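You operate a simulated robot arm through the tools that you are given. There is no shell and no other tool. Be economical: measure what you need, move in short steps, check, and stop when the job is done.

You are at the controls of a simulated two-armed robot. One attempt, no reset.

TASK
Set the flow regulator to the figure on the setting plate.
Fine: hold the regulator with one hand. Draw off the red cap and stand it in the bench tray, turn the dial knob back to nought, then up to the plate's mark. The gear is cold and off its air, gas and current. Drop and topple nothing, pinch no finger. Set down upright: red cap.

The check looks at the end state, three seconds after you hand in, the way a careful person would. Anything else that was tipped, shoved, dropped, spilled or broken makes it a failure. A push-on lid holds only when it is set on centred and level and pressed home; a screw cap is set on level and turned clockwise until tight.

THE ROBOT
Two 7-joint arms with two-finger parallel grippers on one trunk, on a base that drives. Base frame: it is fixed to the floor where the robot stands at the start and does not move with it; the origin is under the middle of the robot, x ahead of it, y to its left, z up. Units: m, rad, N and s.
The left shoulder is at the start at [0.07, 0.134, 1.201], the right one opposite. With the tool pointing down near the work surface each hand reaches from about 0.1 to 0.64 m from the robot's upright axis, wherever it stands, measured 20 degrees to its own side. Places, roughly: dial knob [0.5, 0.1, 0.9]; inside of the bench tray [0.5, -0.3, 0.8]; seat round the dial knob [0.5, 0.1, 0.9]; setting plate [0.8, 0.2, 0.9]. Payload 1.57 kg a hand.
Tool frame (each hand has its own): the origin (TCP) lies between the finger pads and is the grasp point; the fingertips stand 0.03 m ahead of it; z points along the fingers, y is the line along which they close. Largest opening 0.08 m; finger width 0.017, thickness 0.012; the body of the gripper, 0.04 by 0.082 m, starts 0.08 m behind the TCP.
Orientation is that of the tool frame in the base frame, as a unit quaternion [x, y, z, w]. With the fingers straight down and closing along the base's y, the tool's x points along the base's -x, its y along +y and its z along -z.

THE INTERFACE
- The arms move only by the tool apply_moves. It takes "left_motion", "right_motion" or both (then of equal length, played together; a hand with none holds still); each is one flat list of numbers, 7 for each row, row after row: the shift along the tool's x, y, z in mm, then the turn, a rotation vector about the tool's x, y, z in rad, then the closure in counts, from 0 (fully open) to 255 (shut). In form: [dx, dy, dz, rx, ry, rz, hand, dx, dy, dz, rx, ry, rz, hand, ...]. A call has 1 to 10 rows; each row shifts and turns the commanded pose from where the row before left it, along the tool's axes as they then stand. A row lasts 0.2 s, in which the tool goes at most 0.05 m and 0.15 rad; a call with a longer step from one row to the next is refused whole, and so is a gripper value outside its range. Where a pose cannot be reached the arm comes as near as it can. A force on the tool above 80 N (or 10 N above the force at the start of the call, whichever is more), or a blocked arm, ends the call early, and 0.2 s more pass. Each finger travels about 0.153 m/s and halts on what it meets, pressing with about 37 N; the grip force reading is that of the motor and also rises with nothing between the fingers. The clock runs only during rows and for 0.2 s after the last one: add rows that do not move to give the fingers time. The reply holds the time, the measured pose of the TCP, the force on the tool along the base axes, the opening and the grip force, in the units named above and with some noise, with the torque about the TCP (base axes, N m) and any sound that the robot's microphone picked up.
- Cameras (640 x 400 px; columns grow to the right, rows downward): "scene" is now at [0.1502, 0.0129, 1.436]; the picture's right is [0.13, -0.99, 0.00], its down [-0.57, -0.07, -0.82] and it looks along [0.81, 0.10, -0.58] (base axes); focal length 234 px, centre (320, 200). "left" rides on the left gripper at [0.072, 0.007, -0.122] in its tool frame; the picture's right is [-0.09, 1.00, 0.00], its down [-0.84, -0.08, -0.54] and it looks along [-0.54, -0.05, 0.84] (tool axes); focal length 238 px, centre (320, 200). "right" rides on the right gripper at [0.072, -0.007, -0.122] in its tool frame; the picture's right is [0.09, 1.00, 0.00], its down [-0.84, 0.08, -0.54] and it looks along [-0.54, 0.05, 0.84] (tool axes); focal length 238 px, centre (320, 200). There is no depth. A picture from a camera that has moved, and an enlarged one, comes with that camera's place and axes in the base frame and with its lens. The place of the scene camera against the robot may be out by one fixed shift of up to 0.018 m in any direction.
- capture(camera): a new picture of that camera. The clock stands still meanwhile.
- slide_trunk(by): slides the trunk up (or, below 0, down) by that many m; the arms and the scene camera ride with it, the base frame stays. It gives what a move gives, with no picture.
- roll_base(legs): drives the robot by 1 to 6 legs, each [ahead, left, turn to the left] in m, m and rad, along the robot's own axes; the way and the turn of a leg run together, so that a leg with both is an arc; at most 1.5 m and 3.142 rad a leg. The arms and the cameras ride along, it lands a little off, and it stops where it bumps. It gives what a move gives.
- turn_head(pan, tilt): turns the head with the scene camera to pan (to the left, within 1.501 rad either way) and tilt (down, from -0.506 to 1.204), counted from straight ahead of the robot. It gives what a move gives.
- close_up(camera, box): a new picture of the part [left, top, right, bottom] of that camera's present view, enlarged. The clock stands still meanwhile.
- job_done(): hands the job in; it is judged then, once.

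Work in short steps. Places have to be worked out from the pictures, the camera data and where the tool is seen: move nearer, look again, correct. Check each grasp and each placing, and mend what went wrong. You have 120 turns and 88 pictures in all, those below and enlarged ones among them. Open the grippers and draw the arms clear of the work before you hand the job in, unless the task says otherwise; then end with one line.

The tools are called after ">>>" as a command line: name --argument value ..., lists and objects as JSON in quotes. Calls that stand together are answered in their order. apply_moves: Moves the arms, as the interface text tells. Its arguments: {"type":"object","properties":{"left_motion":{"type":"array","items":{"type":"number"}},"right_motion":{"type":"array","items":{"type":"number"}}},"required":[]} The other tools are called the same way: slide_trunk (by) slides the trunk up or down; roll_base (legs) drives the base; turn_head (pan, tilt) turns the head that bears the scene camera; capture (camera) takes a picture; close_up (camera, box) takes an enlarged picture of a part of a camera's view; job_done () hands the job in.

At the start:

```text
time_s: 0.0
left_position: [0.4767, 0.2548, 1.2729]
left_tcp_rot: [-0.001, 1.0, 0.0, 0.0]
left_ft_force: [-0.1, 0.3, 0.6]
left_torque: [0.02, 0.01, -0.02]
left_gripper_width: 0.0799
left_finger_force: 0.1
right_position: [0.4111, -0.1827, 1.2506]
right_tcp_rot: [0.0, 1.0, 0.0, 0.0]
right_ft_force: [0.7, 1.1, 0.3]
right_torque: [0.01, 0.03, 0.0]
right_gripper_width: 0.08
right_finger_force: 0.0
trunk travel left (down, up): [-0.775, 0.165]
robot x, y, heading: [-0.0023, 0.0032, -0.002]
head pan, tilt: [0.129, 0.614]
```

scene: 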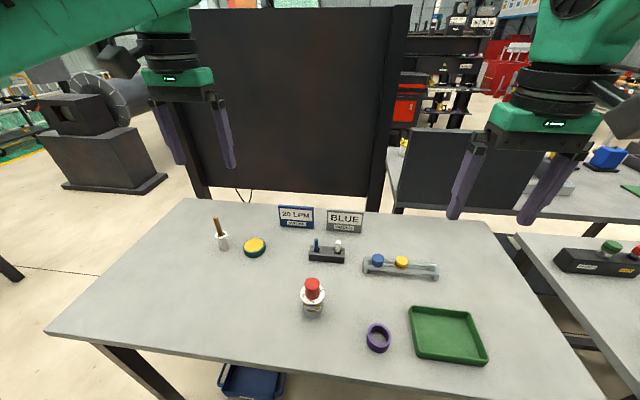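
right: 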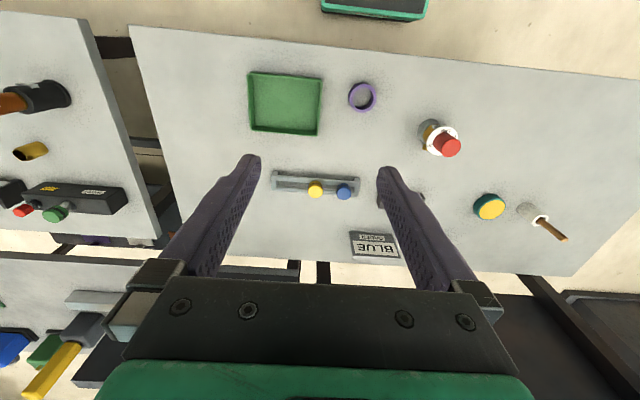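
left: 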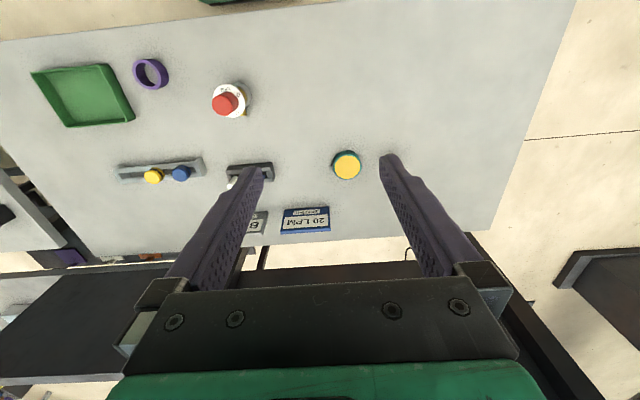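

Start by looking closely at the regulator and the plates.

>>> close_up --camera "scene" --box '[270, 250, 360, 330]'

>>> close_up --camera "scene" --box '[260, 195, 380, 270]'

>>> close_up --camera "left" --box '[190, 60, 280, 140]'

```text
5.00 times, centred on (315, 290) of scene
camera zoom: at [0.1502, 0.0129, 1.436], right [0.13, -0.99, 0.0], down [-0.57, -0.07, -0.82], along [0.81, 0.1, -0.58], focal length 1169 px, centre (345, -250)
```

zoom: 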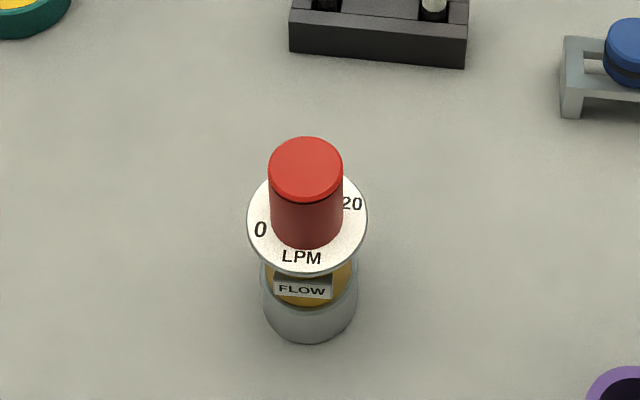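

```text
5.33 times, centred on (320, 232) of scene
camera zoom: at [0.1502, 0.0129, 1.436], right [0.13, -0.99, 0.0], down [-0.57, -0.07, -0.82], along [0.81, 0.1, -0.58], focal length 1247 px, centre (320, 27)
```

zoom: 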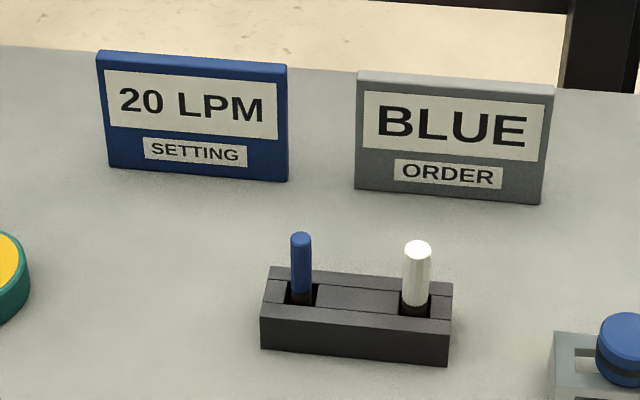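

```text
5.00 times, centred on (235, 100) of left
camera zoom: at [0.4048, 0.2611, 1.3941], right [0.09, 1.0, 0.0], down [0.84, -0.08, 0.54], along [0.54, -0.05, -0.84], focal length 1192 px, centre (745, 700)
```

zoom: 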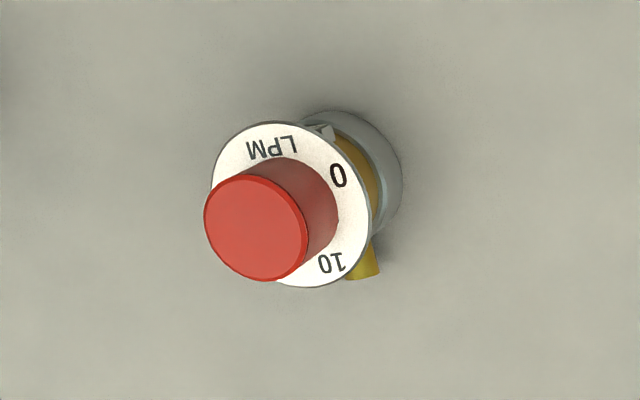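

The plate reads 20 LPM. By triangulation the cap top sits near (0.474, 0.086, 0.964). I'll turn the left hand so it can approach the body from the left side, with its camera on top.

>>> apply_moves --left_motion '[0, 0, 0, 0, 0, -0.15, 0, 0, 0, 0, 0, 0, -0.15, 0, 0, 0, 0, 0, 0, -0.15, 0, 0, 0, 0, 0, 0, -0.15, 0, 0, 0, 0, 0, 0, -0.15, 0, 0, 0, 0, 0, 0, -0.15, 0, 0, 0, 0, 0, 0, -0.15, 0, 0, 0, 0, 0, 0, -0.15, 0, 0, 0, 0, 0, 0, -0.15, 0, 0, 0, 0, 0, 0, -0.15, 0]'

```text
time_s: 2.2
left_position: [0.4762, 0.2544, 1.2728]
left_tcp_rot: [-0.682, 0.731, 0.0, 0.0]
left_ft_force: [0.3, 0.1, 0.0]
left_torque: [0.02, 0.0, -0.02]
left_gripper_width: 0.0799
left_finger_force: 0.0
right_position: [0.41, -0.1826, 1.2507]
right_tcp_rot: [0.0, 1.0, 0.0, 0.0]
right_ft_force: [0.1, 0.0, 0.2]
right_torque: [-0.01, 0.0, 0.02]
right_gripper_width: 0.0802
right_finger_force: 0.1
trunk travel left (down, up): [-0.775, 0.165]
robot x, y, heading: [0.0006, 0.001, -0.001]
head pan, tilt: [0.129, 0.614]
```

The rotation went as planned. Now I'll tilt the fingers toward -y, backing out and lowering a little.

>>> apply_moves --left_motion '[-35, 0, 35, 0, 0, -0.07, 0, -35, 0, 35, 0, 0, 0, 0, 0, 0, 0, 0, 0.15, 0, 0, 0, 0, 0, 0, 0.15, 0, 0, 0, 0, 0, 0, 0.15, 0, 0, 0, 0, 0, 0, 0.15, 0, 0, 0, 0, 0, 0, 0.15, 0, 0, 0, 0, 0, 0, 0.15, 0, 0, 0, 0, 0, 0, 0.15, 0, 0, 0, 0, 0, 0, 0.15, 0, 0]'

```text
time_s: 4.4
left_position: [0.4809, 0.3254, 1.2027]
left_tcp_rot: [0.584, -0.583, 0.4, 0.399]
left_ft_force: [0.2, -0.3, -0.5]
left_torque: [-0.01, 0.0, 0.02]
left_gripper_width: 0.08
left_finger_force: 0.0
right_position: [0.4116, -0.1821, 1.2499]
right_tcp_rot: [0.0, 1.0, -0.001, 0.0]
right_ft_force: [-0.4, -0.2, 1.3]
right_torque: [0.02, 0.0, -0.06]
right_gripper_width: 0.08
right_finger_force: 0.0
trunk travel left (down, up): [-0.775, 0.165]
robot x, y, heading: [-0.0023, -0.0022, 0.003]
head pan, tilt: [0.129, 0.614]
```

Orientation is right: tool z is about (0, -0.93, -0.36), camera on top. I'll lower 0.2 m and look.

>>> apply_moves --left_motion '[-37.3, 0, 14.4, 0, 0, 0, 0, -37.3, 0, 14.4, 0, 0, 0, 0, -37.3, 0, 14.4, 0, 0, 0, 0, -37.3, 0, 14.4, 0, 0, 0, 0, -37.3, 0, 14.4, 0, 0, 0, 0, -37.3, 0, 14.4, 0, 0, 0, 0]'

>>> capture --camera "left"

>>> capture --camera "scene"

```text
time_s: 5.8
left_position: [0.3895, 0.3004, 1.0088]
left_tcp_rot: [-0.585, 0.585, -0.398, -0.397]
left_ft_force: [0.1, 0.1, -0.7]
left_torque: [-0.02, 0.0, 0.0]
left_gripper_width: 0.08
left_finger_force: 0.1
left hand out of reach, approached as far as the arm can: row 1, 2, 3, 4, 5, 6
right_position: [0.4094, -0.1825, 1.25]
right_tcp_rot: [0.0, 1.0, 0.0, 0.0]
right_ft_force: [-0.1, 0.5, 0.5]
right_torque: [0.03, -0.02, 0.02]
right_gripper_width: 0.0799
right_finger_force: 0.1
trunk travel left (down, up): [-0.775, 0.165]
robot x, y, heading: [0.0001, 0.0012, 0.001]
head pan, tilt: [0.129, 0.614]
```

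```text
81 pictures are left
camera left: at [0.3831, 0.3862, 1.1199], right [-1.0, 0.03, -0.09], down [0.08, 0.81, -0.58], along [0.05, -0.58, -0.81], focal length 238 px, centre (320, 200)
```

left: 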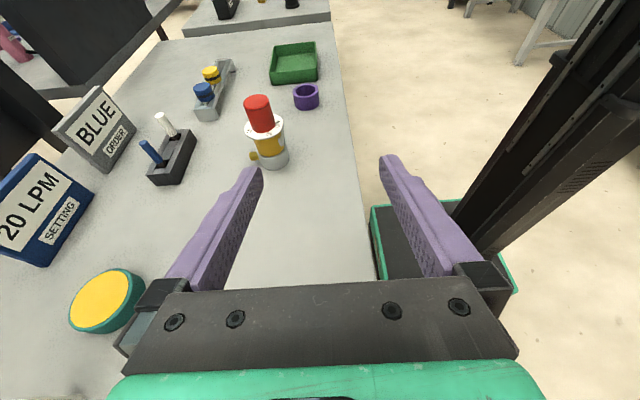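

```text
80 pictures are left
camera scene: at [0.1499, 0.0132, 1.4361], right [0.13, -0.99, 0.0], down [-0.57, -0.07, -0.82], along [0.81, 0.1, -0.58], focal length 234 px, centre (320, 200)
```

scene: 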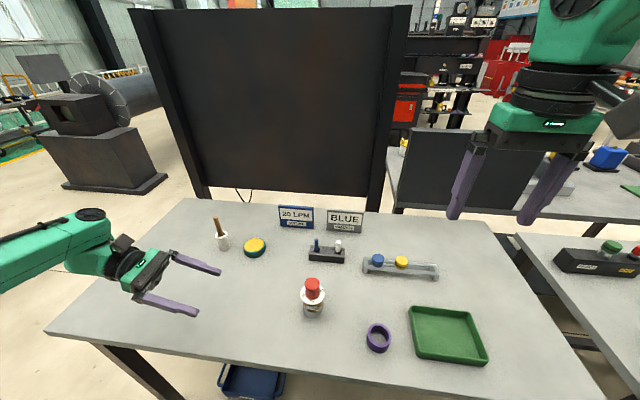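

The arm came up short there. The body is visible from this side, so I'll zoom in to read its shape before choosing a better approach heading.

>>> close_up --camera "left" --box '[220, 85, 316, 180]'

```text
4.21 times, centred on (268, 132) of left
camera zoom: at [0.3831, 0.3862, 1.1199], right [-1.0, 0.03, -0.09], down [0.08, 0.81, -0.58], along [0.05, -0.58, -0.81], focal length 1004 px, centre (539, 484)
```

zoom: 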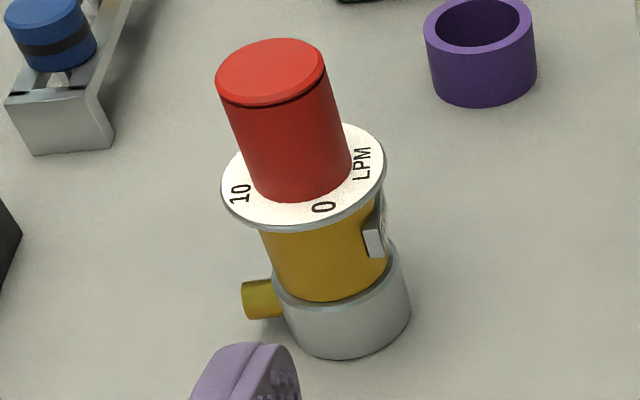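

Regulator: axis at about (0.478, 0.08). The grey base runs z 0.82–0.845, brass body up to 0.888, dial plate at 0.894, and cap top at about 0.95. A spigot sticks out on the far side and the label faces the robot, so pointing nearly straight ahead suits best. I'll yaw the left hand about 75° toward forward.

>>> apply_moves --left_motion '[0, 0, 0, 0.135, 0, -0.0525, 0, 0, 0, 0, 0.135, 0, -0.0525, 0, 0, 0, 0, 0.135, 0, -0.0525, 0, 0, 0, 0, 0.135, 0, -0.0525, 0, 0, 0, 0, 0.135, 0, -0.0525, 0, 0, 0, 0, 0.135, 0, -0.0525, 0, 0, 0, 0, 0.135, 0, -0.0525, 0, 0, 0, 0, 0.135, 0, -0.0525, 0, 0, 0, 0, 0.135, 0, -0.0525, 0]'

```text
time_s: 7.8
left_position: [0.4067, 0.3215, 0.9925]
left_tcp_rot: [0.817, -0.113, 0.559, 0.078]
left_ft_force: [0.5, -0.1, 0.9]
left_torque: [0.06, 0.0, 0.03]
left_gripper_width: 0.0798
left_finger_force: 0.2
left hand out of reach, approached as far as the arm can: row 8, 9
right_position: [0.4114, -0.1827, 1.25]
right_tcp_rot: [0.0, 1.0, 0.001, 0.0]
right_ft_force: [0.7, 0.0, 0.0]
right_torque: [0.0, -0.01, 0.01]
right_gripper_width: 0.0803
right_finger_force: 0.2
trunk travel left (down, up): [-0.775, 0.165]
robot x, y, heading: [0.0001, -0.0028, -0.001]
head pan, tilt: [0.129, 0.614]
```

Heading is about 16° right of forward with 21° down pitch. I'll shift sideways toward the regulator's line at a safe height.

>>> apply_moves --left_motion '[1.8, 42.6, 4.9, 0, 0, 0, 0, 1.8, 42.6, 4.9, 0, 0, 0, 0, 1.8, 42.6, 4.9, 0, 0, 0, 0, 1.8, 42.6, 4.9, 0, 0, 0, 0, 1.8, 42.6, 4.9, 0, 0, 0, 0]'

>>> capture --camera "scene"

```text
time_s: 9.0
left_position: [0.412, 0.1233, 0.9575]
left_tcp_rot: [0.818, -0.112, 0.56, 0.074]
left_ft_force: [-0.5, -0.8, 0.7]
left_torque: [-0.01, 0.02, 0.0]
left_gripper_width: 0.08
left_finger_force: 0.0
left hand out of reach, approached as far as the arm can: row 1, 2, 3
right_position: [0.41, -0.1866, 1.2488]
right_tcp_rot: [0.0, 1.0, 0.001, 0.0]
right_ft_force: [0.2, 1.0, 0.0]
right_torque: [0.06, 0.04, 0.03]
right_gripper_width: 0.0798
right_finger_force: 0.1
trunk travel left (down, up): [-0.775, 0.165]
robot x, y, heading: [-0.002, -0.0022, -0.006]
head pan, tilt: [0.129, 0.614]
```

```text
78 pictures are left
camera scene: at [0.1496, 0.0096, 1.4361], right [0.13, -0.99, 0.0], down [-0.57, -0.07, -0.82], along [0.81, 0.11, -0.58], focal length 234 px, centre (320, 200)
```

scene: 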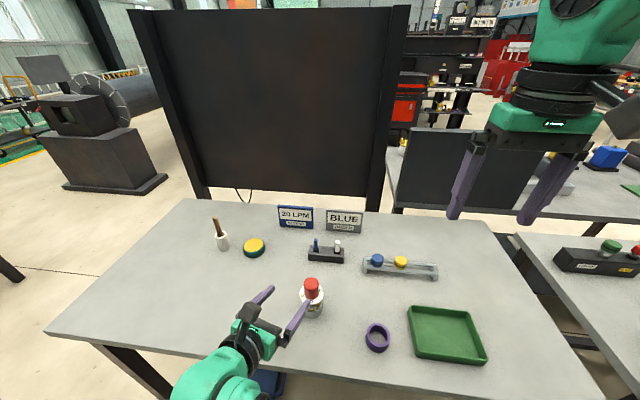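

It's within reach now. I'll drop to the pre-grasp point (0.374, 0.109, 0.904) and look through the left camera.

>>> apply_moves --left_motion '[-10, 4, -20, 0, 0, 0, 0, -26, 9.8, 4, 0, 0, 0, 0, -26, 9.8, 5, 0, 0, 0, 0]'

>>> capture --camera "left"

>>> capture --camera "scene"

```text
time_s: 9.8
left_position: [0.3763, 0.1109, 0.8965]
left_tcp_rot: [0.818, -0.111, 0.559, 0.076]
left_ft_force: [-0.2, -0.2, 0.8]
left_torque: [0.0, 0.02, 0.0]
left_gripper_width: 0.0798
left_finger_force: 0.1
left hand out of reach, approached as far as the arm can: row 1
right_position: [0.4109, -0.1828, 1.2499]
right_tcp_rot: [0.0, 1.0, 0.001, -0.001]
right_ft_force: [0.0, 0.6, -0.5]
right_torque: [0.0, -0.03, 0.06]
right_gripper_width: 0.08
right_finger_force: 0.0
trunk travel left (down, up): [-0.775, 0.165]
robot x, y, heading: [0.003, 0.0016, -0.004]
head pan, tilt: [0.129, 0.614]
```

```text
77 pictures are left
camera left: at [0.2914, 0.1282, 1.0084], right [-0.3, -0.95, -0.09], down [-0.76, 0.29, -0.58], along [0.58, -0.11, -0.81], focal length 238 px, centre (320, 200)
```

left: 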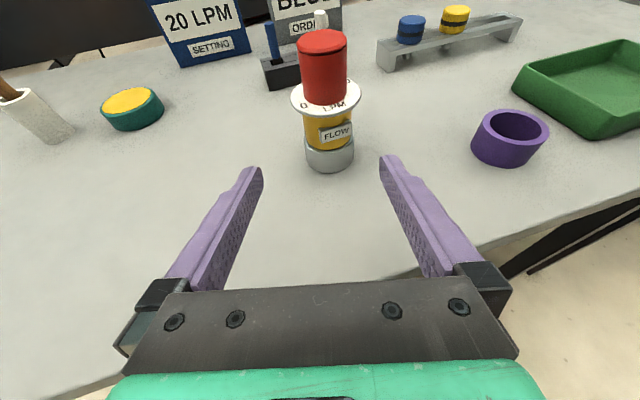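

```text
76 pictures are left
camera scene: at [0.1505, 0.0127, 1.436], right [0.13, -0.99, 0.0], down [-0.57, -0.07, -0.82], along [0.81, 0.1, -0.58], focal length 234 px, centre (320, 200)
```

scene: 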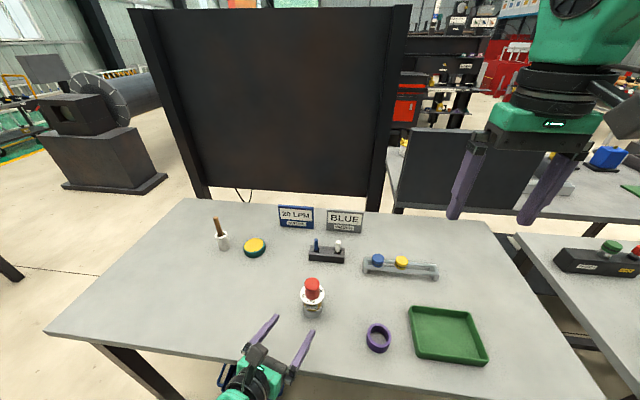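

The axis works out at about (0.477, 0.076), dial underside about 0.888. I'll advance under the dial with the fingers open, shifting 6 mm sideways.

>>> apply_moves --left_motion '[1.6, 6, 20, 0, 0, 0, 0, 1.6, 0, 25, 0, 0, 0, 0, 1.6, 0, 25, 0, 0, 0, 0, 1.6, 0, 25, 0, 0, 0, 0]'

>>> capture --camera "left"

>>> close_up --camera "scene" --box '[250, 250, 370, 345]'

```text
time_s: 10.4
left_position: [0.3995, 0.1015, 0.8628]
left_tcp_rot: [0.818, -0.202, 0.537, 0.051]
left_ft_force: [1.0, -0.3, -0.6]
left_torque: [0.0, 0.02, -0.02]
left_gripper_width: 0.0798
left_finger_force: 0.1
right_position: [0.4125, -0.1825, 1.2492]
right_tcp_rot: [0.001, 1.0, 0.001, -0.001]
right_ft_force: [0.2, 0.6, -0.6]
right_torque: [-0.02, 0.01, 0.02]
right_gripper_width: 0.0799
right_finger_force: 0.1
trunk travel left (down, up): [-0.775, 0.165]
robot x, y, heading: [0.0022, 0.0032, -0.001]
head pan, tilt: [0.129, 0.614]
stopped in row 3 (left hand): the arm was blocked; the commanded pose is now the measured one
```

```text
75 pictures are left
camera left: at [0.3167, 0.1114, 0.9763], right [-0.41, -0.88, -0.22], down [-0.72, 0.46, -0.52], along [0.56, -0.06, -0.83], focal length 238 px, centre (320, 200)
```

left: 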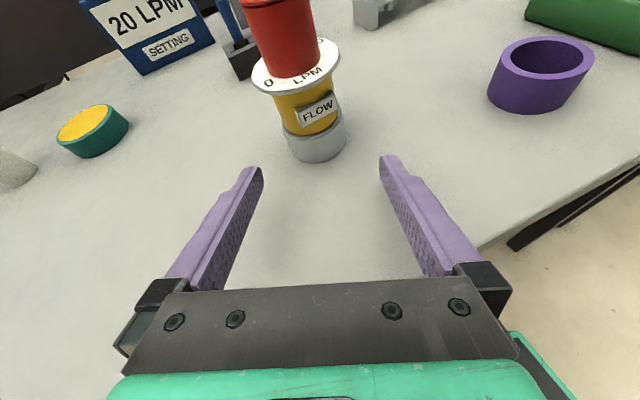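

```text
4.21 times, centred on (310, 298) of scene
camera zoom: at [0.1515, 0.0138, 1.4359], right [0.13, -0.99, 0.0], down [-0.57, -0.07, -0.82], along [0.81, 0.1, -0.58], focal length 984 px, centre (362, -210)
```

zoom: 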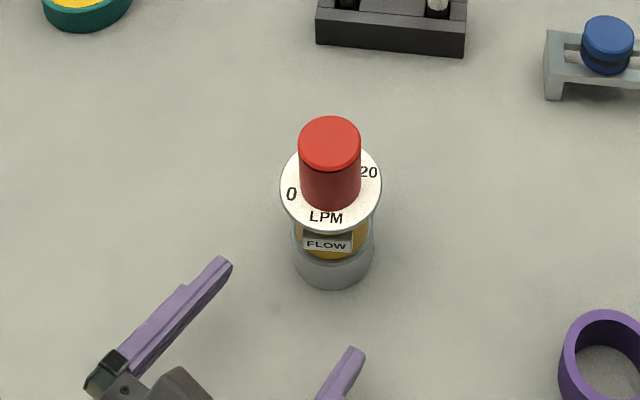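

The arm is blocked somewhere behind the hand, with little force on the tool and a twisted wrist. I'll look at the arm from above.

>>> turn_head --pan 0.3 --tilt 1.15

>>> capture --camera "scene"

```text
time_s: 11.4
left_position: [0.3979, 0.0994, 0.8609]
left_tcp_rot: [0.817, -0.202, 0.537, 0.051]
left_ft_force: [0.4, -0.7, 0.2]
left_torque: [-0.02, -0.02, -0.01]
left_gripper_width: 0.0798
left_finger_force: 0.0
right_position: [0.4094, -0.1846, 1.2505]
right_tcp_rot: [0.0, 1.0, 0.0, -0.001]
right_ft_force: [-0.3, -0.6, 0.6]
right_torque: [-0.01, -0.01, -0.01]
right_gripper_width: 0.08
right_finger_force: 0.1
trunk travel left (down, up): [-0.775, 0.165]
robot x, y, heading: [0.0001, 0.0014, 0.004]
head pan, tilt: [0.3, 1.15]
```

```text
73 pictures are left
camera scene: at [0.1198, 0.0191, 1.3956], right [0.3, -0.96, 0.0], down [-0.87, -0.27, -0.41], along [0.39, 0.12, -0.91], focal length 234 px, centre (320, 200)
```

scene: 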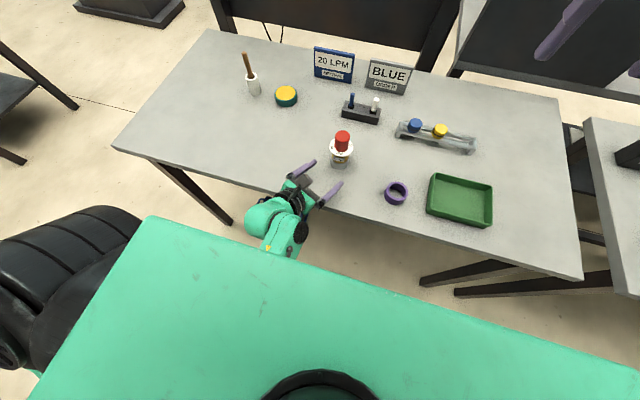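

The wrist/forearm has met the table's front edge (x about 0.33). I'll back the hand off slightly, then raise the trunk so the arm comes in from higher up.

>>> apply_moves --left_motion '[0, 0, -15, 0, 0, 0, 0, 10, 0, -15, 0, 0, 0, 0]'

>>> slide_trunk --by 0.15

>>> capture --camera "scene"

```text
time_s: 12.0
left_position: [0.3738, 0.1098, 0.8823]
left_tcp_rot: [0.815, -0.215, 0.536, 0.046]
left_ft_force: [0.2, -0.1, -0.3]
left_torque: [-0.02, -0.04, -0.01]
left_gripper_width: 0.0798
left_finger_force: 0.1
right_position: [0.4098, -0.1838, 1.2496]
right_tcp_rot: [0.001, 1.0, 0.0, 0.0]
right_ft_force: [0.4, -1.4, -0.4]
right_torque: [0.0, -0.01, -0.02]
right_gripper_width: 0.0801
right_finger_force: 0.0
trunk travel left (down, up): [-0.775, 0.165]
robot x, y, heading: [0.0009, -0.0027, 0.001]
head pan, tilt: [0.3, 1.15]
```

```text
time_s: 13.8
left_position: [0.3735, 0.1063, 1.0301]
left_tcp_rot: [0.817, -0.213, 0.534, 0.048]
left_ft_force: [0.7, 0.4, 0.2]
left_torque: [-0.04, -0.01, 0.01]
left_gripper_width: 0.0798
left_finger_force: 0.2
right_position: [0.4105, -0.1835, 1.3999]
right_tcp_rot: [0.001, 1.0, 0.0, 0.0]
right_ft_force: [-0.7, 0.2, 0.6]
right_torque: [0.02, -0.02, -0.05]
right_gripper_width: 0.08
right_finger_force: 0.0
trunk travel left (down, up): [-0.925, 0.015]
robot x, y, heading: [-0.0013, 0.0008, 0.001]
head pan, tilt: [0.3, 1.15]
```

```text
72 pictures are left
camera scene: at [0.1197, 0.0191, 1.5455], right [0.3, -0.96, 0.0], down [-0.87, -0.27, -0.41], along [0.39, 0.12, -0.91], focal length 234 px, centre (320, 200)
```

scene: 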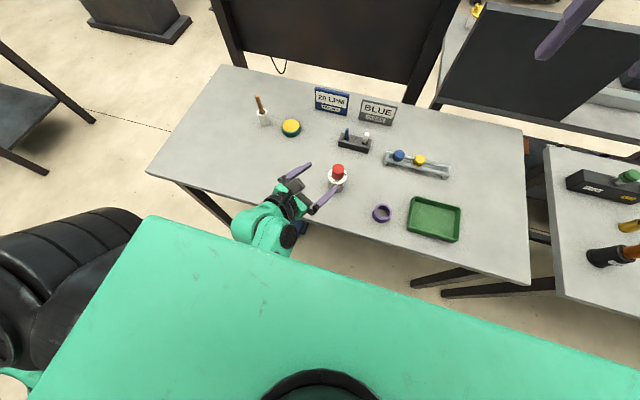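

Trunk is up. I'll re-orient the left hand to heading 35°, pitch 30°, level, then move to the pre-grasp point (0.394, 0.135, 0.916).

>>> apply_moves --left_motion '[0, 0, 0, -0.12, -0.0315, -0.0205, 0, 0, 0, 0, -0.12, -0.0315, -0.0205, 0, -33, -11.7, 19, 0, 0, 0, 0, -33, -11.7, 19, 0, 0, 0, 0, -33, -11.7, 19, 0, 0, 0, 0]'

>>> capture --camera "scene"

>>> capture --camera "left"

```text
time_s: 15.0
left_position: [0.3929, 0.135, 0.9202]
left_tcp_rot: [0.826, -0.249, 0.483, 0.154]
left_ft_force: [-0.1, 0.4, 0.2]
left_torque: [0.01, -0.05, -0.07]
left_gripper_width: 0.0801
left_finger_force: 0.1
right_position: [0.4124, -0.1831, 1.3991]
right_tcp_rot: [0.001, 1.0, 0.0, 0.0]
right_ft_force: [0.3, -0.6, 0.3]
right_torque: [-0.03, 0.02, 0.01]
right_gripper_width: 0.0801
right_finger_force: 0.2
trunk travel left (down, up): [-0.925, 0.015]
robot x, y, heading: [0.003, 0.0011, 0.002]
head pan, tilt: [0.3, 1.15]
```

```text
71 pictures are left
camera scene: at [0.1209, 0.0205, 1.5455], right [0.3, -0.96, 0.0], down [-0.87, -0.27, -0.41], along [0.39, 0.12, -0.91], focal length 234 px, centre (320, 200)
```

scene: 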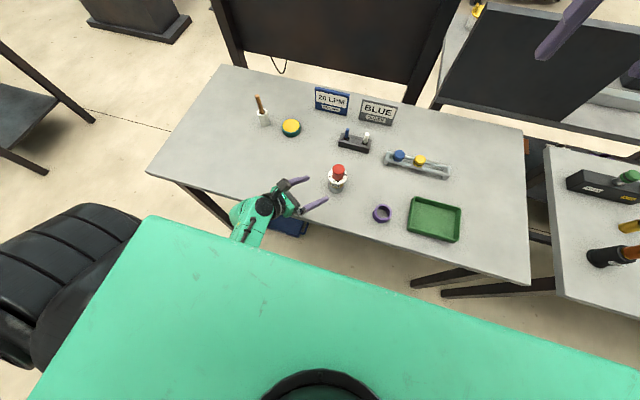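

```text
70 pictures are left
camera left: at [0.3312, 0.1703, 1.0434], right [-0.59, -0.8, -0.07], down [-0.69, 0.55, -0.47], along [0.41, -0.23, -0.88], focal length 238 px, centre (320, 200)
```

left: 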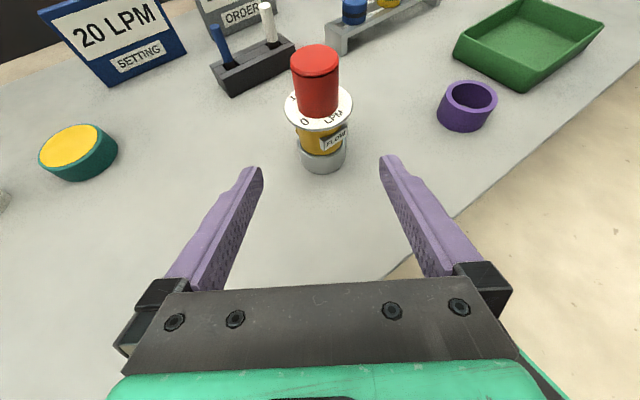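

On line with the axis and not blocked. I'll advance 70 mm of the 102 needed, then check.

>>> apply_moves --left_motion '[-1, 0, 25, 0, 0, 0, 0, -1, 0, 25, 0, 0, 0, 0, -1, 1, 20, 0, 0, 0, 0]'

>>> capture --camera "left"

```text
time_s: 15.8
left_position: [0.4444, 0.0989, 0.8814]
left_tcp_rot: [0.826, -0.249, 0.482, 0.153]
left_ft_force: [-0.7, 0.2, 0.9]
left_torque: [-0.01, -0.04, 0.01]
left_gripper_width: 0.0802
left_finger_force: 0.0
right_position: [0.411, -0.1839, 1.4012]
right_tcp_rot: [0.001, 1.0, 0.0, 0.001]
right_ft_force: [0.2, -0.2, 0.8]
right_torque: [-0.02, -0.01, -0.02]
right_gripper_width: 0.08
right_finger_force: 0.1
trunk travel left (down, up): [-0.925, 0.015]
robot x, y, heading: [0.0019, 0.0011, -0.003]
head pan, tilt: [0.3, 1.15]
```

```text
69 pictures are left
camera left: at [0.3829, 0.1351, 1.0048], right [-0.59, -0.8, -0.07], down [-0.69, 0.55, -0.47], along [0.41, -0.23, -0.88], focal length 238 px, centre (320, 200)
```

left: 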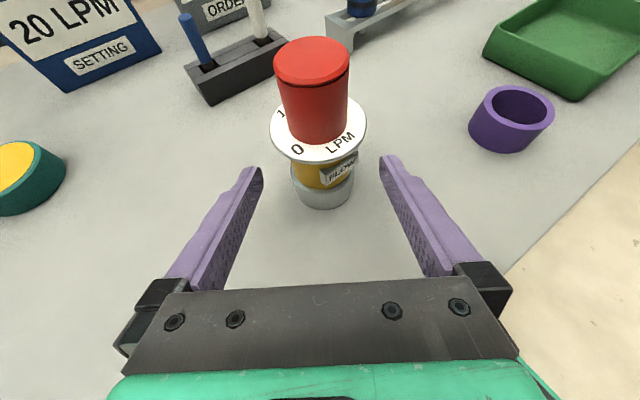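

Well centred. I'll go the last 29 mm.

>>> apply_moves --left_motion '[0, 0, 15, 0, 0, 0, 0, 0, 0, 14, 0, 0, 0, 0]'

>>> capture --camera "left"

>>> close_up --camera "scene" --box '[290, 140, 386, 216]'

```text
time_s: 16.4
left_position: [0.4661, 0.0861, 0.8666]
left_tcp_rot: [0.827, -0.248, 0.481, 0.153]
left_ft_force: [0.3, 0.5, -0.3]
left_torque: [-0.02, 0.0, -0.03]
left_gripper_width: 0.08
left_finger_force: 0.0
right_position: [0.4109, -0.1839, 1.3998]
right_tcp_rot: [0.001, 1.0, 0.001, -0.001]
right_ft_force: [-0.7, 0.7, 0.4]
right_torque: [0.02, -0.02, -0.01]
right_gripper_width: 0.08
right_finger_force: 0.1
trunk travel left (down, up): [-0.925, 0.015]
robot x, y, heading: [-0.0044, -0.0004, -0.002]
head pan, tilt: [0.3, 1.15]
```

```text
68 pictures are left
camera left: at [0.4048, 0.121, 0.9889], right [-0.59, -0.8, -0.07], down [-0.69, 0.55, -0.47], along [0.41, -0.23, -0.88], focal length 238 px, centre (320, 200)
```

left: 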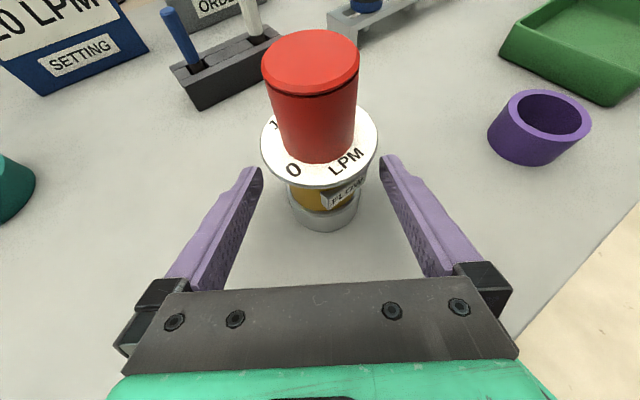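

```text
5.26 times, centred on (338, 178) of scene
camera zoom: at [0.1211, 0.0188, 1.5455], right [0.3, -0.96, 0.0], down [-0.87, -0.27, -0.41], along [0.39, 0.12, -0.91], focal length 1231 px, centre (225, 316)
```

zoom: 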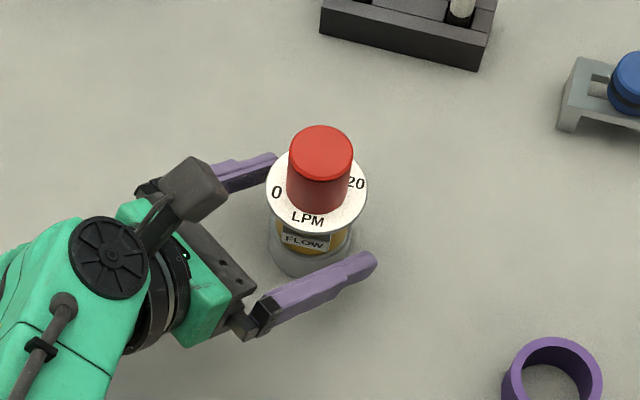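

The fingers straddle the brass body beneath the dial. Closing in steps.

>>> apply_moves --left_motion '[0, 0, 0, 0, 0, 0, 60, 0, 0, 0, 0, 0, 0, 90, 0, 0, 0, 0, 0, 0, 90]'

>>> capture --camera "left"

```text
time_s: 17.2
left_position: [0.4651, 0.086, 0.8675]
left_tcp_rot: [0.826, -0.249, 0.482, 0.153]
left_ft_force: [0.3, -0.7, -0.2]
left_torque: [0.0, -0.01, -0.01]
left_gripper_width: 0.0521
left_finger_force: 0.8
right_position: [0.41, -0.1825, 1.3994]
right_tcp_rot: [0.002, 1.0, 0.0, 0.0]
right_ft_force: [-0.6, 0.3, 0.5]
right_torque: [-0.04, 0.0, 0.02]
right_gripper_width: 0.0801
right_finger_force: 0.1
trunk travel left (down, up): [-0.925, 0.015]
robot x, y, heading: [-0.0004, 0.0043, -0.002]
head pan, tilt: [0.3, 1.15]
```

```text
66 pictures are left
camera left: at [0.4036, 0.1211, 0.9893], right [-0.59, -0.8, -0.07], down [-0.69, 0.55, -0.47], along [0.41, -0.23, -0.88], focal length 238 px, centre (320, 200)
```

left: 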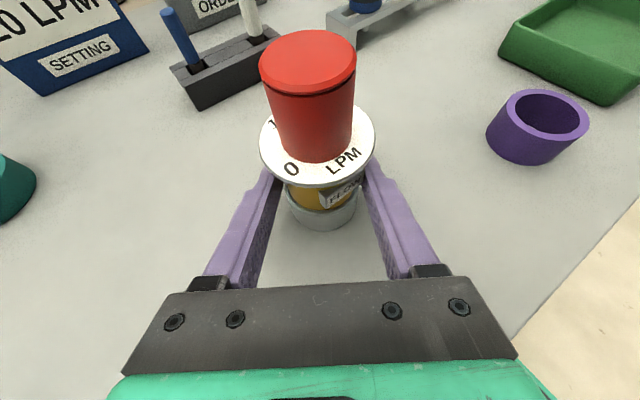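

Fingers about 52 mm apart and centred. I'll continue until contact.

>>> apply_moves --left_motion '[0, 0, 0, 0, 0, 0, 105, 0, 0, 0, 0, 0, 0, 120, 0, 0, 0, 0, 0, 0, 140, 0, 0, 0, 0, 0, 0, 180, 0, 0, 0, 0, 0, 0, 220, 0, 0, 0, 0, 0, 0, 220]'

>>> capture --camera "left"

```text
time_s: 18.6
left_position: [0.4657, 0.0864, 0.8671]
left_tcp_rot: [0.826, -0.249, 0.482, 0.153]
left_ft_force: [0.4, -0.5, -1.0]
left_torque: [0.03, 0.0, -0.01]
left_gripper_width: 0.0502
left_finger_force: 36.9
right_position: [0.4106, -0.183, 1.4005]
right_tcp_rot: [0.001, 1.0, -0.001, 0.0]
right_ft_force: [0.6, 0.1, 0.2]
right_torque: [0.01, -0.02, 0.03]
right_gripper_width: 0.08
right_finger_force: 0.2
trunk travel left (down, up): [-0.925, 0.015]
robot x, y, heading: [-0.0028, -0.0001, -0.002]
head pan, tilt: [0.3, 1.15]
```

```text
65 pictures are left
camera left: at [0.4036, 0.1212, 0.9893], right [-0.59, -0.8, -0.07], down [-0.69, 0.55, -0.47], along [0.41, -0.23, -0.88], focal length 238 px, centre (320, 200)
```

left: 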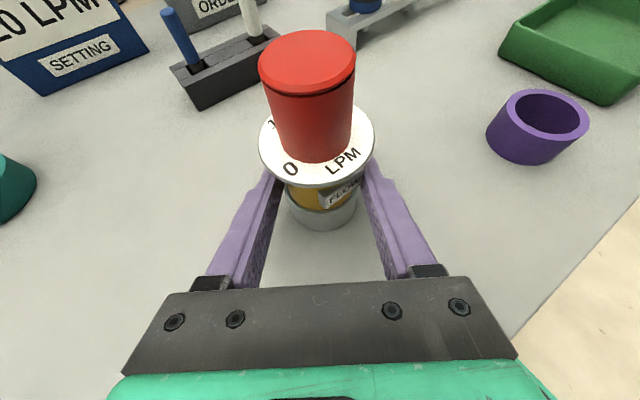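

The left hand holds the regulator firmly (50 mm, 37 N) and nothing shifted. Now I'll turn the right hand 90° so its camera box stays clear of the left hand's, lowering to about z 1.2.

>>> apply_moves --right_motion '[0, 0, 20, 0, 0, -0.15, 0, 0, 0, 20, 0, 0, -0.15, 0, 0, 0, 20, 0, 0, -0.15, 0, 0, 0, 20, 0, 0, -0.15, 0, 0, 0, 20, 0, 0, -0.15, 0, 0, 0, 20, 0, 0, -0.15, 0, 0, 0, 20, 0, 0, -0.15, 0, 0, 0, 20, 0, 0, -0.15, 0, 0, 0, 20, 0, 0, -0.15, 0, 0, 0, 20, 0, 0, -0.15, 0]' --left_motion '[0, 0, 0, 0, 0, 0, 220, 0, 0, 0, 0, 0, 0, 220, 0, 0, 0, 0, 0, 0, 220, 0, 0, 0, 0, 0, 0, 220, 0, 0, 0, 0, 0, 0, 220, 0, 0, 0, 0, 0, 0, 220, 0, 0, 0, 0, 0, 0, 220, 0, 0, 0, 0, 0, 0, 220, 0, 0, 0, 0, 0, 0, 220, 0, 0, 0, 0, 0, 0, 220]'

```text
time_s: 20.8
left_position: [0.4646, 0.0865, 0.8671]
left_tcp_rot: [0.826, -0.249, 0.482, 0.153]
left_ft_force: [-0.7, -0.1, 1.4]
left_torque: [0.08, 0.03, -0.03]
left_gripper_width: 0.0502
left_finger_force: 36.8
right_position: [0.228, -0.0365, 1.1906]
right_tcp_rot: [-0.68, 0.734, -0.003, 0.0]
right_ft_force: [0.3, 0.6, 0.1]
right_torque: [0.0, 0.02, -0.02]
right_gripper_width: 0.0801
right_finger_force: 0.1
right hand out of reach, approached as far as the arm can: row 4, 5, 6, 7, 8, 9, 10
trunk travel left (down, up): [-0.925, 0.015]
robot x, y, heading: [0.003, -0.0013, -0.001]
head pan, tilt: [0.3, 1.15]
```

The right wrist ran out of range turning that way. I'll unwind back to the neutral angle, then turn the other way.

>>> apply_moves --right_motion '[0, 0, 0, 0, 0, 0.15, 0, 0, 0, 0, 0, 0, 0.15, 0, 0, 0, 0, 0, 0, 0.15, 0, 0, 0, 0, 0, 0, 0.15, 0, 0, 0, 0, 0, 0, 0.15, 0, 0, 0, 0, 0, 0, 0.15, 0, 0, 0, 0, 0, 0, 0.15, 0, 0, 0, 0, 0, 0, 0.15, 0, 0, 0, 0, 0, 0, 0.15, 0, 0, 0, 0, 0, 0, 0.15, 0]'

```text
time_s: 23.0
left_position: [0.4656, 0.0854, 0.8663]
left_tcp_rot: [0.826, -0.249, 0.482, 0.154]
left_ft_force: [0.0, -0.1, 0.1]
left_torque: [0.06, 0.02, 0.04]
left_gripper_width: 0.0504
left_finger_force: 37.2
right_position: [0.2272, -0.0373, 1.188]
right_tcp_rot: [0.002, 1.0, 0.0, 0.0]
right_ft_force: [-1.0, -0.4, 0.0]
right_torque: [0.0, 0.04, 0.01]
right_gripper_width: 0.0798
right_finger_force: 0.0
trunk travel left (down, up): [-0.925, 0.015]
robot x, y, heading: [0.0002, 0.0009, -0.002]
head pan, tilt: [0.3, 1.15]
```

Now to a clear point at (0.45, -0.10, 1.19), then start turning the other way.

>>> apply_moves --right_motion '[-37, -10, 0, 0, 0, 0, 0, -37, -10, 0, 0, 0, 0, 0, -37, -10, 0, 0, 0, 0, 0, -37, -10, 0, 0, 0, 0, 0, -37, -10, 0, 0, 0, 0, 0, -37, -10, 0, 0, 0, 0, 0, 0, 0, 0, 0, 0, 0.15, 0, 0, 0, 0, 0, 0, 0.15, 0, 0, 0, 0, 0, 0, 0.15, 0, 0, 0, 0, 0, 0, 0.15, 0]'

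>>> apply_moves --right_motion '[0, 0, 0, 0, 0, 0.15, 0, 0, 0, 0, 0, 0, 0.15, 0, 0, 0, 0, 0, 0, 0.15, 0, 0, 0, 0, 0, 0, 0.15, 0, 0, 0, 0, 0, 0, 0.15, 0, 0, 0, 0, 0, 0, 0.15, 0, 0, 0, 0, 0, 0, 0.07, 0]'

```text
time_s: 25.2
left_position: [0.4648, 0.0864, 0.8676]
left_tcp_rot: [0.826, -0.248, 0.483, 0.152]
left_ft_force: [0.3, 1.2, 0.6]
left_torque: [0.08, -0.02, 0.0]
left_gripper_width: 0.0505
left_finger_force: 37.1
right_position: [0.4498, -0.0987, 1.1886]
right_tcp_rot: [0.297, 0.955, 0.0, 0.0]
right_ft_force: [-0.4, 0.6, 0.4]
right_torque: [0.0, 0.0, -0.02]
right_gripper_width: 0.0802
right_finger_force: 0.2
trunk travel left (down, up): [-0.925, 0.015]
robot x, y, heading: [0.0001, 0.0007, -0.002]
head pan, tilt: [0.3, 1.15]
```

```text
time_s: 26.8
left_position: [0.465, 0.0866, 0.868]
left_tcp_rot: [0.826, -0.249, 0.482, 0.153]
left_ft_force: [-1.2, 0.7, 0.1]
left_torque: [0.06, 0.01, 0.03]
left_gripper_width: 0.0503
left_finger_force: 37.1
right_position: [0.4496, -0.0963, 1.1892]
right_tcp_rot: [0.708, 0.707, 0.0, 0.0]
right_ft_force: [-0.3, 0.1, 0.1]
right_torque: [0.06, -0.02, 0.01]
right_gripper_width: 0.08
right_finger_force: 0.0
trunk travel left (down, up): [-0.925, 0.015]
robot x, y, heading: [-0.0003, -0.0026, 0.001]
head pan, tilt: [0.3, 1.15]
```

Reached: tool x now along +y, closing along base x. I'll move above the cap at z about 1.10 and look.

>>> apply_moves --right_motion '[34.4, 5.4, 10, 0, 0, 0, 0, 34.4, 5.4, 20, 0, 0, 0, 0, 34.4, 5.4, 20, 0, 0, 0, 0, 34.4, 5.4, 20, 0, 0, 0, 0, 34.4, 5.4, 20, 0, 0, 0, 0]'

>>> capture --camera "right"

>>> capture --camera "scene"

```text
time_s: 28.0
left_position: [0.4653, 0.0849, 0.8675]
left_tcp_rot: [0.826, -0.249, 0.482, 0.154]
left_ft_force: [-0.5, 0.2, 1.6]
left_torque: [0.07, -0.08, 0.04]
left_gripper_width: 0.0506
left_finger_force: 37.0
right_position: [0.4036, -0.0684, 1.1416]
right_tcp_rot: [0.707, 0.707, 0.001, -0.001]
right_ft_force: [0.9, 0.3, -0.4]
right_torque: [0.0, 0.0, 0.0]
right_gripper_width: 0.08
right_finger_force: 0.0
right hand out of reach, approached as far as the arm can: row 1, 2, 3, 4, 5
trunk travel left (down, up): [-0.925, 0.015]
robot x, y, heading: [-0.0027, -0.0028, -0.001]
head pan, tilt: [0.3, 1.15]
```

```text
64 pictures are left
camera right: at [0.3954, 0.0024, 1.2644], right [1.0, 0.09, 0.0], down [0.08, -0.84, 0.54], along [0.05, -0.54, -0.84], focal length 238 px, centre (320, 200)
```

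right: 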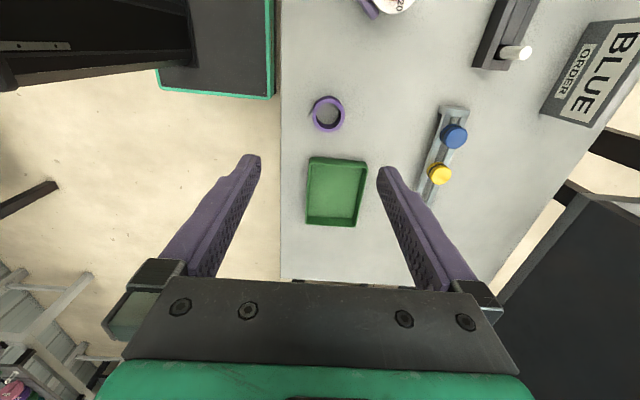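

```text
63 pictures are left
camera scene: at [0.1197, 0.0192, 1.5456], right [0.3, -0.96, 0.0], down [-0.87, -0.27, -0.41], along [0.39, 0.12, -0.91], focal length 234 px, centre (320, 200)
```

scene: 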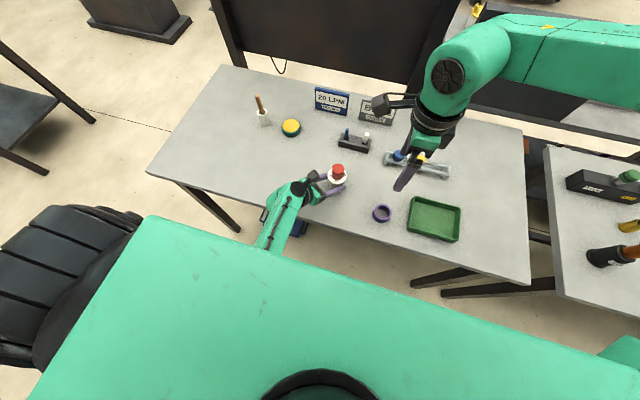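

In this wrist orientation the right arm can't cross that far. I'll go back to the neutral wrist angle and test the reach above the cap there.

>>> apply_moves --right_motion '[0, 0, 0, 0, 0, -0.15, 0, 0, 0, 0, 0, 0, -0.15, 0, 0, 0, 0, 0, 0, -0.15, 0, 0, 0, 0, 0, 0, -0.15, 0, 0, 0, 0, 0, 0, -0.15, 0, 0, 0, 0, 0, 0, -0.15, 0, 0, 0, 0, 0, 0, -0.15, 0, 0, 0, 0, 0, 0, -0.15, 0, 0, 0, 0, 0, 0, -0.15, 0, 0, 0, 0, 0, 0, -0.15, 0]'

>>> apply_moves --right_motion '[0, 0, 0, 0, 0, -0.07, 0, -12, 24, 0, 0, 0, 0, 0, -12, 24, 0, 0, 0, 0, 0, -12, 24, 0, 0, 0, 0, 0, -12, 24, 0, 0, 0, 0, 0, -12, 24, 0, 0, 0, 0, 0, -12, 24, 0, 0, 0, 0, 0]'

```text
time_s: 30.2
left_position: [0.4646, 0.0852, 0.8661]
left_tcp_rot: [0.826, -0.248, 0.483, 0.153]
left_ft_force: [-0.7, 1.0, 0.7]
left_torque: [0.08, -0.02, 0.0]
left_gripper_width: 0.0506
left_finger_force: 36.7
right_position: [0.4018, -0.0686, 1.1437]
right_tcp_rot: [0.034, 0.999, 0.0, 0.0]
right_ft_force: [0.6, -0.5, -0.2]
right_torque: [-0.04, -0.01, -0.05]
right_gripper_width: 0.0798
right_finger_force: 0.0
trunk travel left (down, up): [-0.925, 0.015]
robot x, y, heading: [0.0001, -0.0001, -0.006]
head pan, tilt: [0.3, 1.15]
```

```text
time_s: 31.8
left_position: [0.4652, 0.0858, 0.8675]
left_tcp_rot: [0.826, -0.249, 0.482, 0.153]
left_ft_force: [-0.6, -0.6, 0.8]
left_torque: [0.06, 0.01, 0.02]
left_gripper_width: 0.0507
left_finger_force: 37.3
right_position: [0.4044, -0.0595, 1.1741]
right_tcp_rot: [0.0, 1.0, 0.001, 0.0]
right_ft_force: [-0.4, 0.2, 0.5]
right_torque: [0.03, 0.0, -0.01]
right_gripper_width: 0.08
right_finger_force: 0.1
right hand out of reach, approached as far as the arm can: row 2, 3, 4, 5, 6, 7
trunk travel left (down, up): [-0.925, 0.015]
robot x, y, heading: [0.0006, -0.0013, -0.004]
head pan, tilt: [0.3, 1.15]
```

The right arm can't cross to y = 0.08 from here. I'll release the regulator, draw the left hand back, and shift the base left so both arms work in front of their shoulders.

>>> apply_moves --left_motion '[0, 0, 0, 0, 0, 0, 100, 0, 0, 0, 0, 0, 0, 0, 0, 0, 0, 0, 0, 0, 0, 0, 0, 0, 0, 0, 0, 0, 0, 0, -20, 0, 0, 0, 0, 0, 0, -40, 0, 0, 0, 0, 0, 0, -40, 0, 0, 0, 0]'

>>> capture --camera "left"

```text
time_s: 33.4
left_position: [0.3928, 0.1362, 0.9135]
left_tcp_rot: [0.826, -0.249, 0.483, 0.153]
left_ft_force: [0.0, -0.1, -0.1]
left_torque: [0.03, -0.01, 0.0]
left_gripper_width: 0.08
left_finger_force: 0.0
right_position: [0.404, -0.0606, 1.1763]
right_tcp_rot: [0.0, 1.0, 0.0, 0.001]
right_ft_force: [0.4, 0.1, -0.1]
right_torque: [0.0, -0.02, 0.02]
right_gripper_width: 0.0801
right_finger_force: 0.1
trunk travel left (down, up): [-0.925, 0.015]
robot x, y, heading: [0.0011, 0.0033, 0.001]
head pan, tilt: [0.3, 1.15]
```

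```text
62 pictures are left
camera left: at [0.3303, 0.1722, 1.0348], right [-0.59, -0.8, -0.07], down [-0.69, 0.55, -0.47], along [0.41, -0.23, -0.88], focal length 238 px, centre (320, 200)
```

left: 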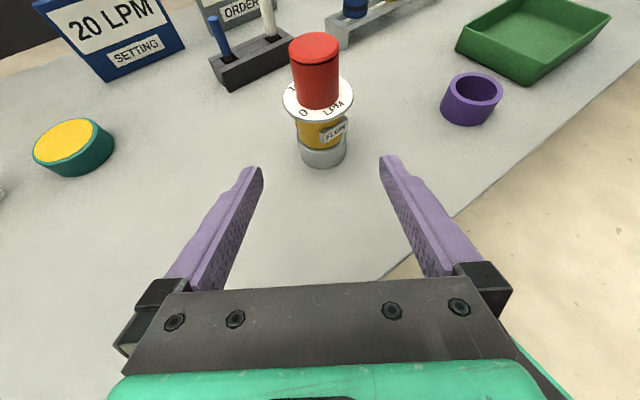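

Regulator is undisturbed. I'll raise the left hand a bit and drive left 0.15 m.

>>> apply_moves --left_motion '[35, 0, -20, 0, 0, 0, 0, 35, 0, -20, 0, 0, 0, 0]'

>>> roll_base --legs '[[0, 0.15, 0]]'

```text
time_s: 34.0
left_position: [0.3972, 0.1413, 0.9936]
left_tcp_rot: [0.824, -0.262, 0.481, 0.141]
left_ft_force: [-0.7, -0.8, 0.3]
left_torque: [0.01, -0.01, -0.01]
left_gripper_width: 0.0798
left_finger_force: 0.0
right_position: [0.4041, -0.0609, 1.1756]
right_tcp_rot: [0.001, 1.0, 0.001, 0.001]
right_ft_force: [0.7, 0.7, 0.2]
right_torque: [0.01, 0.01, -0.01]
right_gripper_width: 0.0798
right_finger_force: 0.1
trunk travel left (down, up): [-0.925, 0.015]
robot x, y, heading: [-0.0029, 0.0011, 0.007]
head pan, tilt: [0.3, 1.15]
```

```text
time_s: 35.3
left_position: [0.3952, 0.2871, 0.9915]
left_tcp_rot: [0.825, -0.263, 0.479, 0.142]
left_ft_force: [0.3, -0.1, 1.0]
left_torque: [0.03, 0.02, 0.03]
left_gripper_width: 0.0801
left_finger_force: 0.1
right_position: [0.4046, 0.0856, 1.175]
right_tcp_rot: [0.001, 1.0, 0.003, -0.001]
right_ft_force: [-0.1, -0.1, 0.4]
right_torque: [0.01, -0.03, -0.04]
right_gripper_width: 0.08
right_finger_force: 0.0
trunk travel left (down, up): [-0.925, 0.015]
robot x, y, heading: [0.0018, 0.1452, 0.001]
head pan, tilt: [0.3, 1.15]
```

Now test the right arm: move above the cap and turn the wrist −0.75 rad so its camera points away from the left hand.

>>> apply_moves --right_motion '[-36, -5, 10, 0, 0, 0, 0, -36, -5, 10, 0, 0, 0, 0, 0, 0, 0, 0, 0, -0.15, 0, 0, 0, 0, 0, 0, -0.15, 0, 0, 0, 0, 0, 0, -0.15, 0, 0, 0, 0, 0, 0, -0.15, 0, 0, 0, 0, 0, 0, -0.15, 0, 0, 0, 20, 0, 0, 0, 0, 0, 0, 20, 0, 0, 0, 0]'

>>> capture --camera "right"

```text
time_s: 37.3
left_position: [0.397, 0.2882, 0.9904]
left_tcp_rot: [0.825, -0.264, 0.478, 0.143]
left_ft_force: [-0.3, -0.4, -1.0]
left_torque: [-0.03, 0.0, 0.04]
left_gripper_width: 0.08
left_finger_force: 0.0
right_position: [0.429, 0.0601, 1.1226]
right_tcp_rot: [-0.364, 0.931, 0.0, 0.001]
right_ft_force: [-0.6, 0.2, 0.0]
right_torque: [0.0, -0.01, 0.0]
right_gripper_width: 0.0802
right_finger_force: 0.0
right hand out of reach, approached as far as the arm can: row 1, 2, 7, 9
trunk travel left (down, up): [-0.925, 0.015]
robot x, y, heading: [-0.0007, 0.1509, 0.001]
head pan, tilt: [0.3, 1.15]
```

```text
61 pictures are left
camera right: at [0.3786, 0.0051, 1.2456], right [-0.74, 0.67, 0.0], down [0.56, 0.62, 0.54], along [0.36, 0.41, -0.84], focal length 238 px, centre (320, 200)
```

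right: 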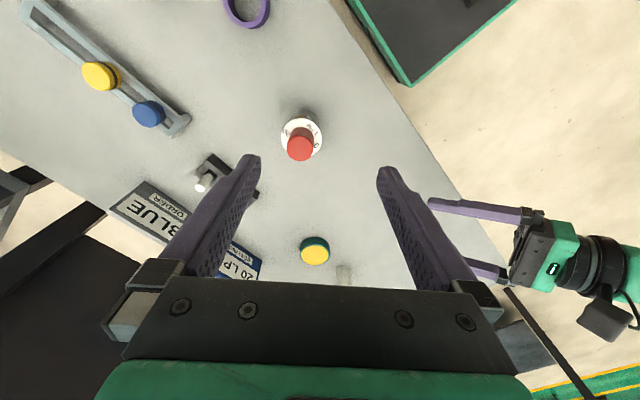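

It improves going lower. I'll descend toward (0.477, 0.076, 1.02), which still keeps the tips above the cap.

>>> apply_moves --right_motion '[0, 0, 35, 0, 0, 0, 0, -15.3, -7, 22, 0, 0, 0, 0, -15.3, -7, 22, 0, 0, 0, 0, -15.3, -7, 22, 0, 0, 0, 0, 0, 0, 0, 0, 0, 0, 0]'

>>> capture --camera "right"

```text
time_s: 38.5
left_position: [0.3968, 0.2893, 0.9904]
left_tcp_rot: [0.825, -0.265, 0.479, 0.143]
left_ft_force: [1.0, 0.2, 0.1]
left_torque: [0.02, -0.02, 0.02]
left_gripper_width: 0.0797
left_finger_force: 0.1
right_position: [0.4123, 0.0374, 1.0642]
right_tcp_rot: [-0.363, 0.932, -0.001, 0.002]
right_ft_force: [0.6, -1.1, 0.6]
right_torque: [0.02, 0.03, 0.01]
right_gripper_width: 0.0801
right_finger_force: 0.1
right hand out of reach, approached as far as the arm can: row 1, 2, 3, 4
trunk travel left (down, up): [-0.925, 0.015]
robot x, y, heading: [0.001, 0.1475, 0.004]
head pan, tilt: [0.3, 1.15]
```

```text
60 pictures are left
camera right: at [0.3629, -0.0172, 1.1873], right [-0.74, 0.67, 0.0], down [0.56, 0.62, 0.54], along [0.37, 0.4, -0.84], focal length 238 px, centre (320, 200)
```

right: 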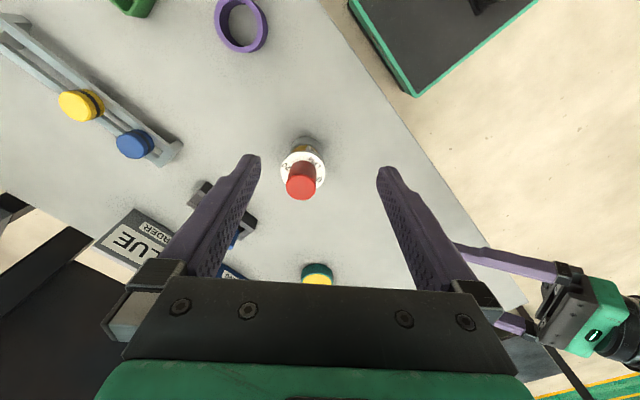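

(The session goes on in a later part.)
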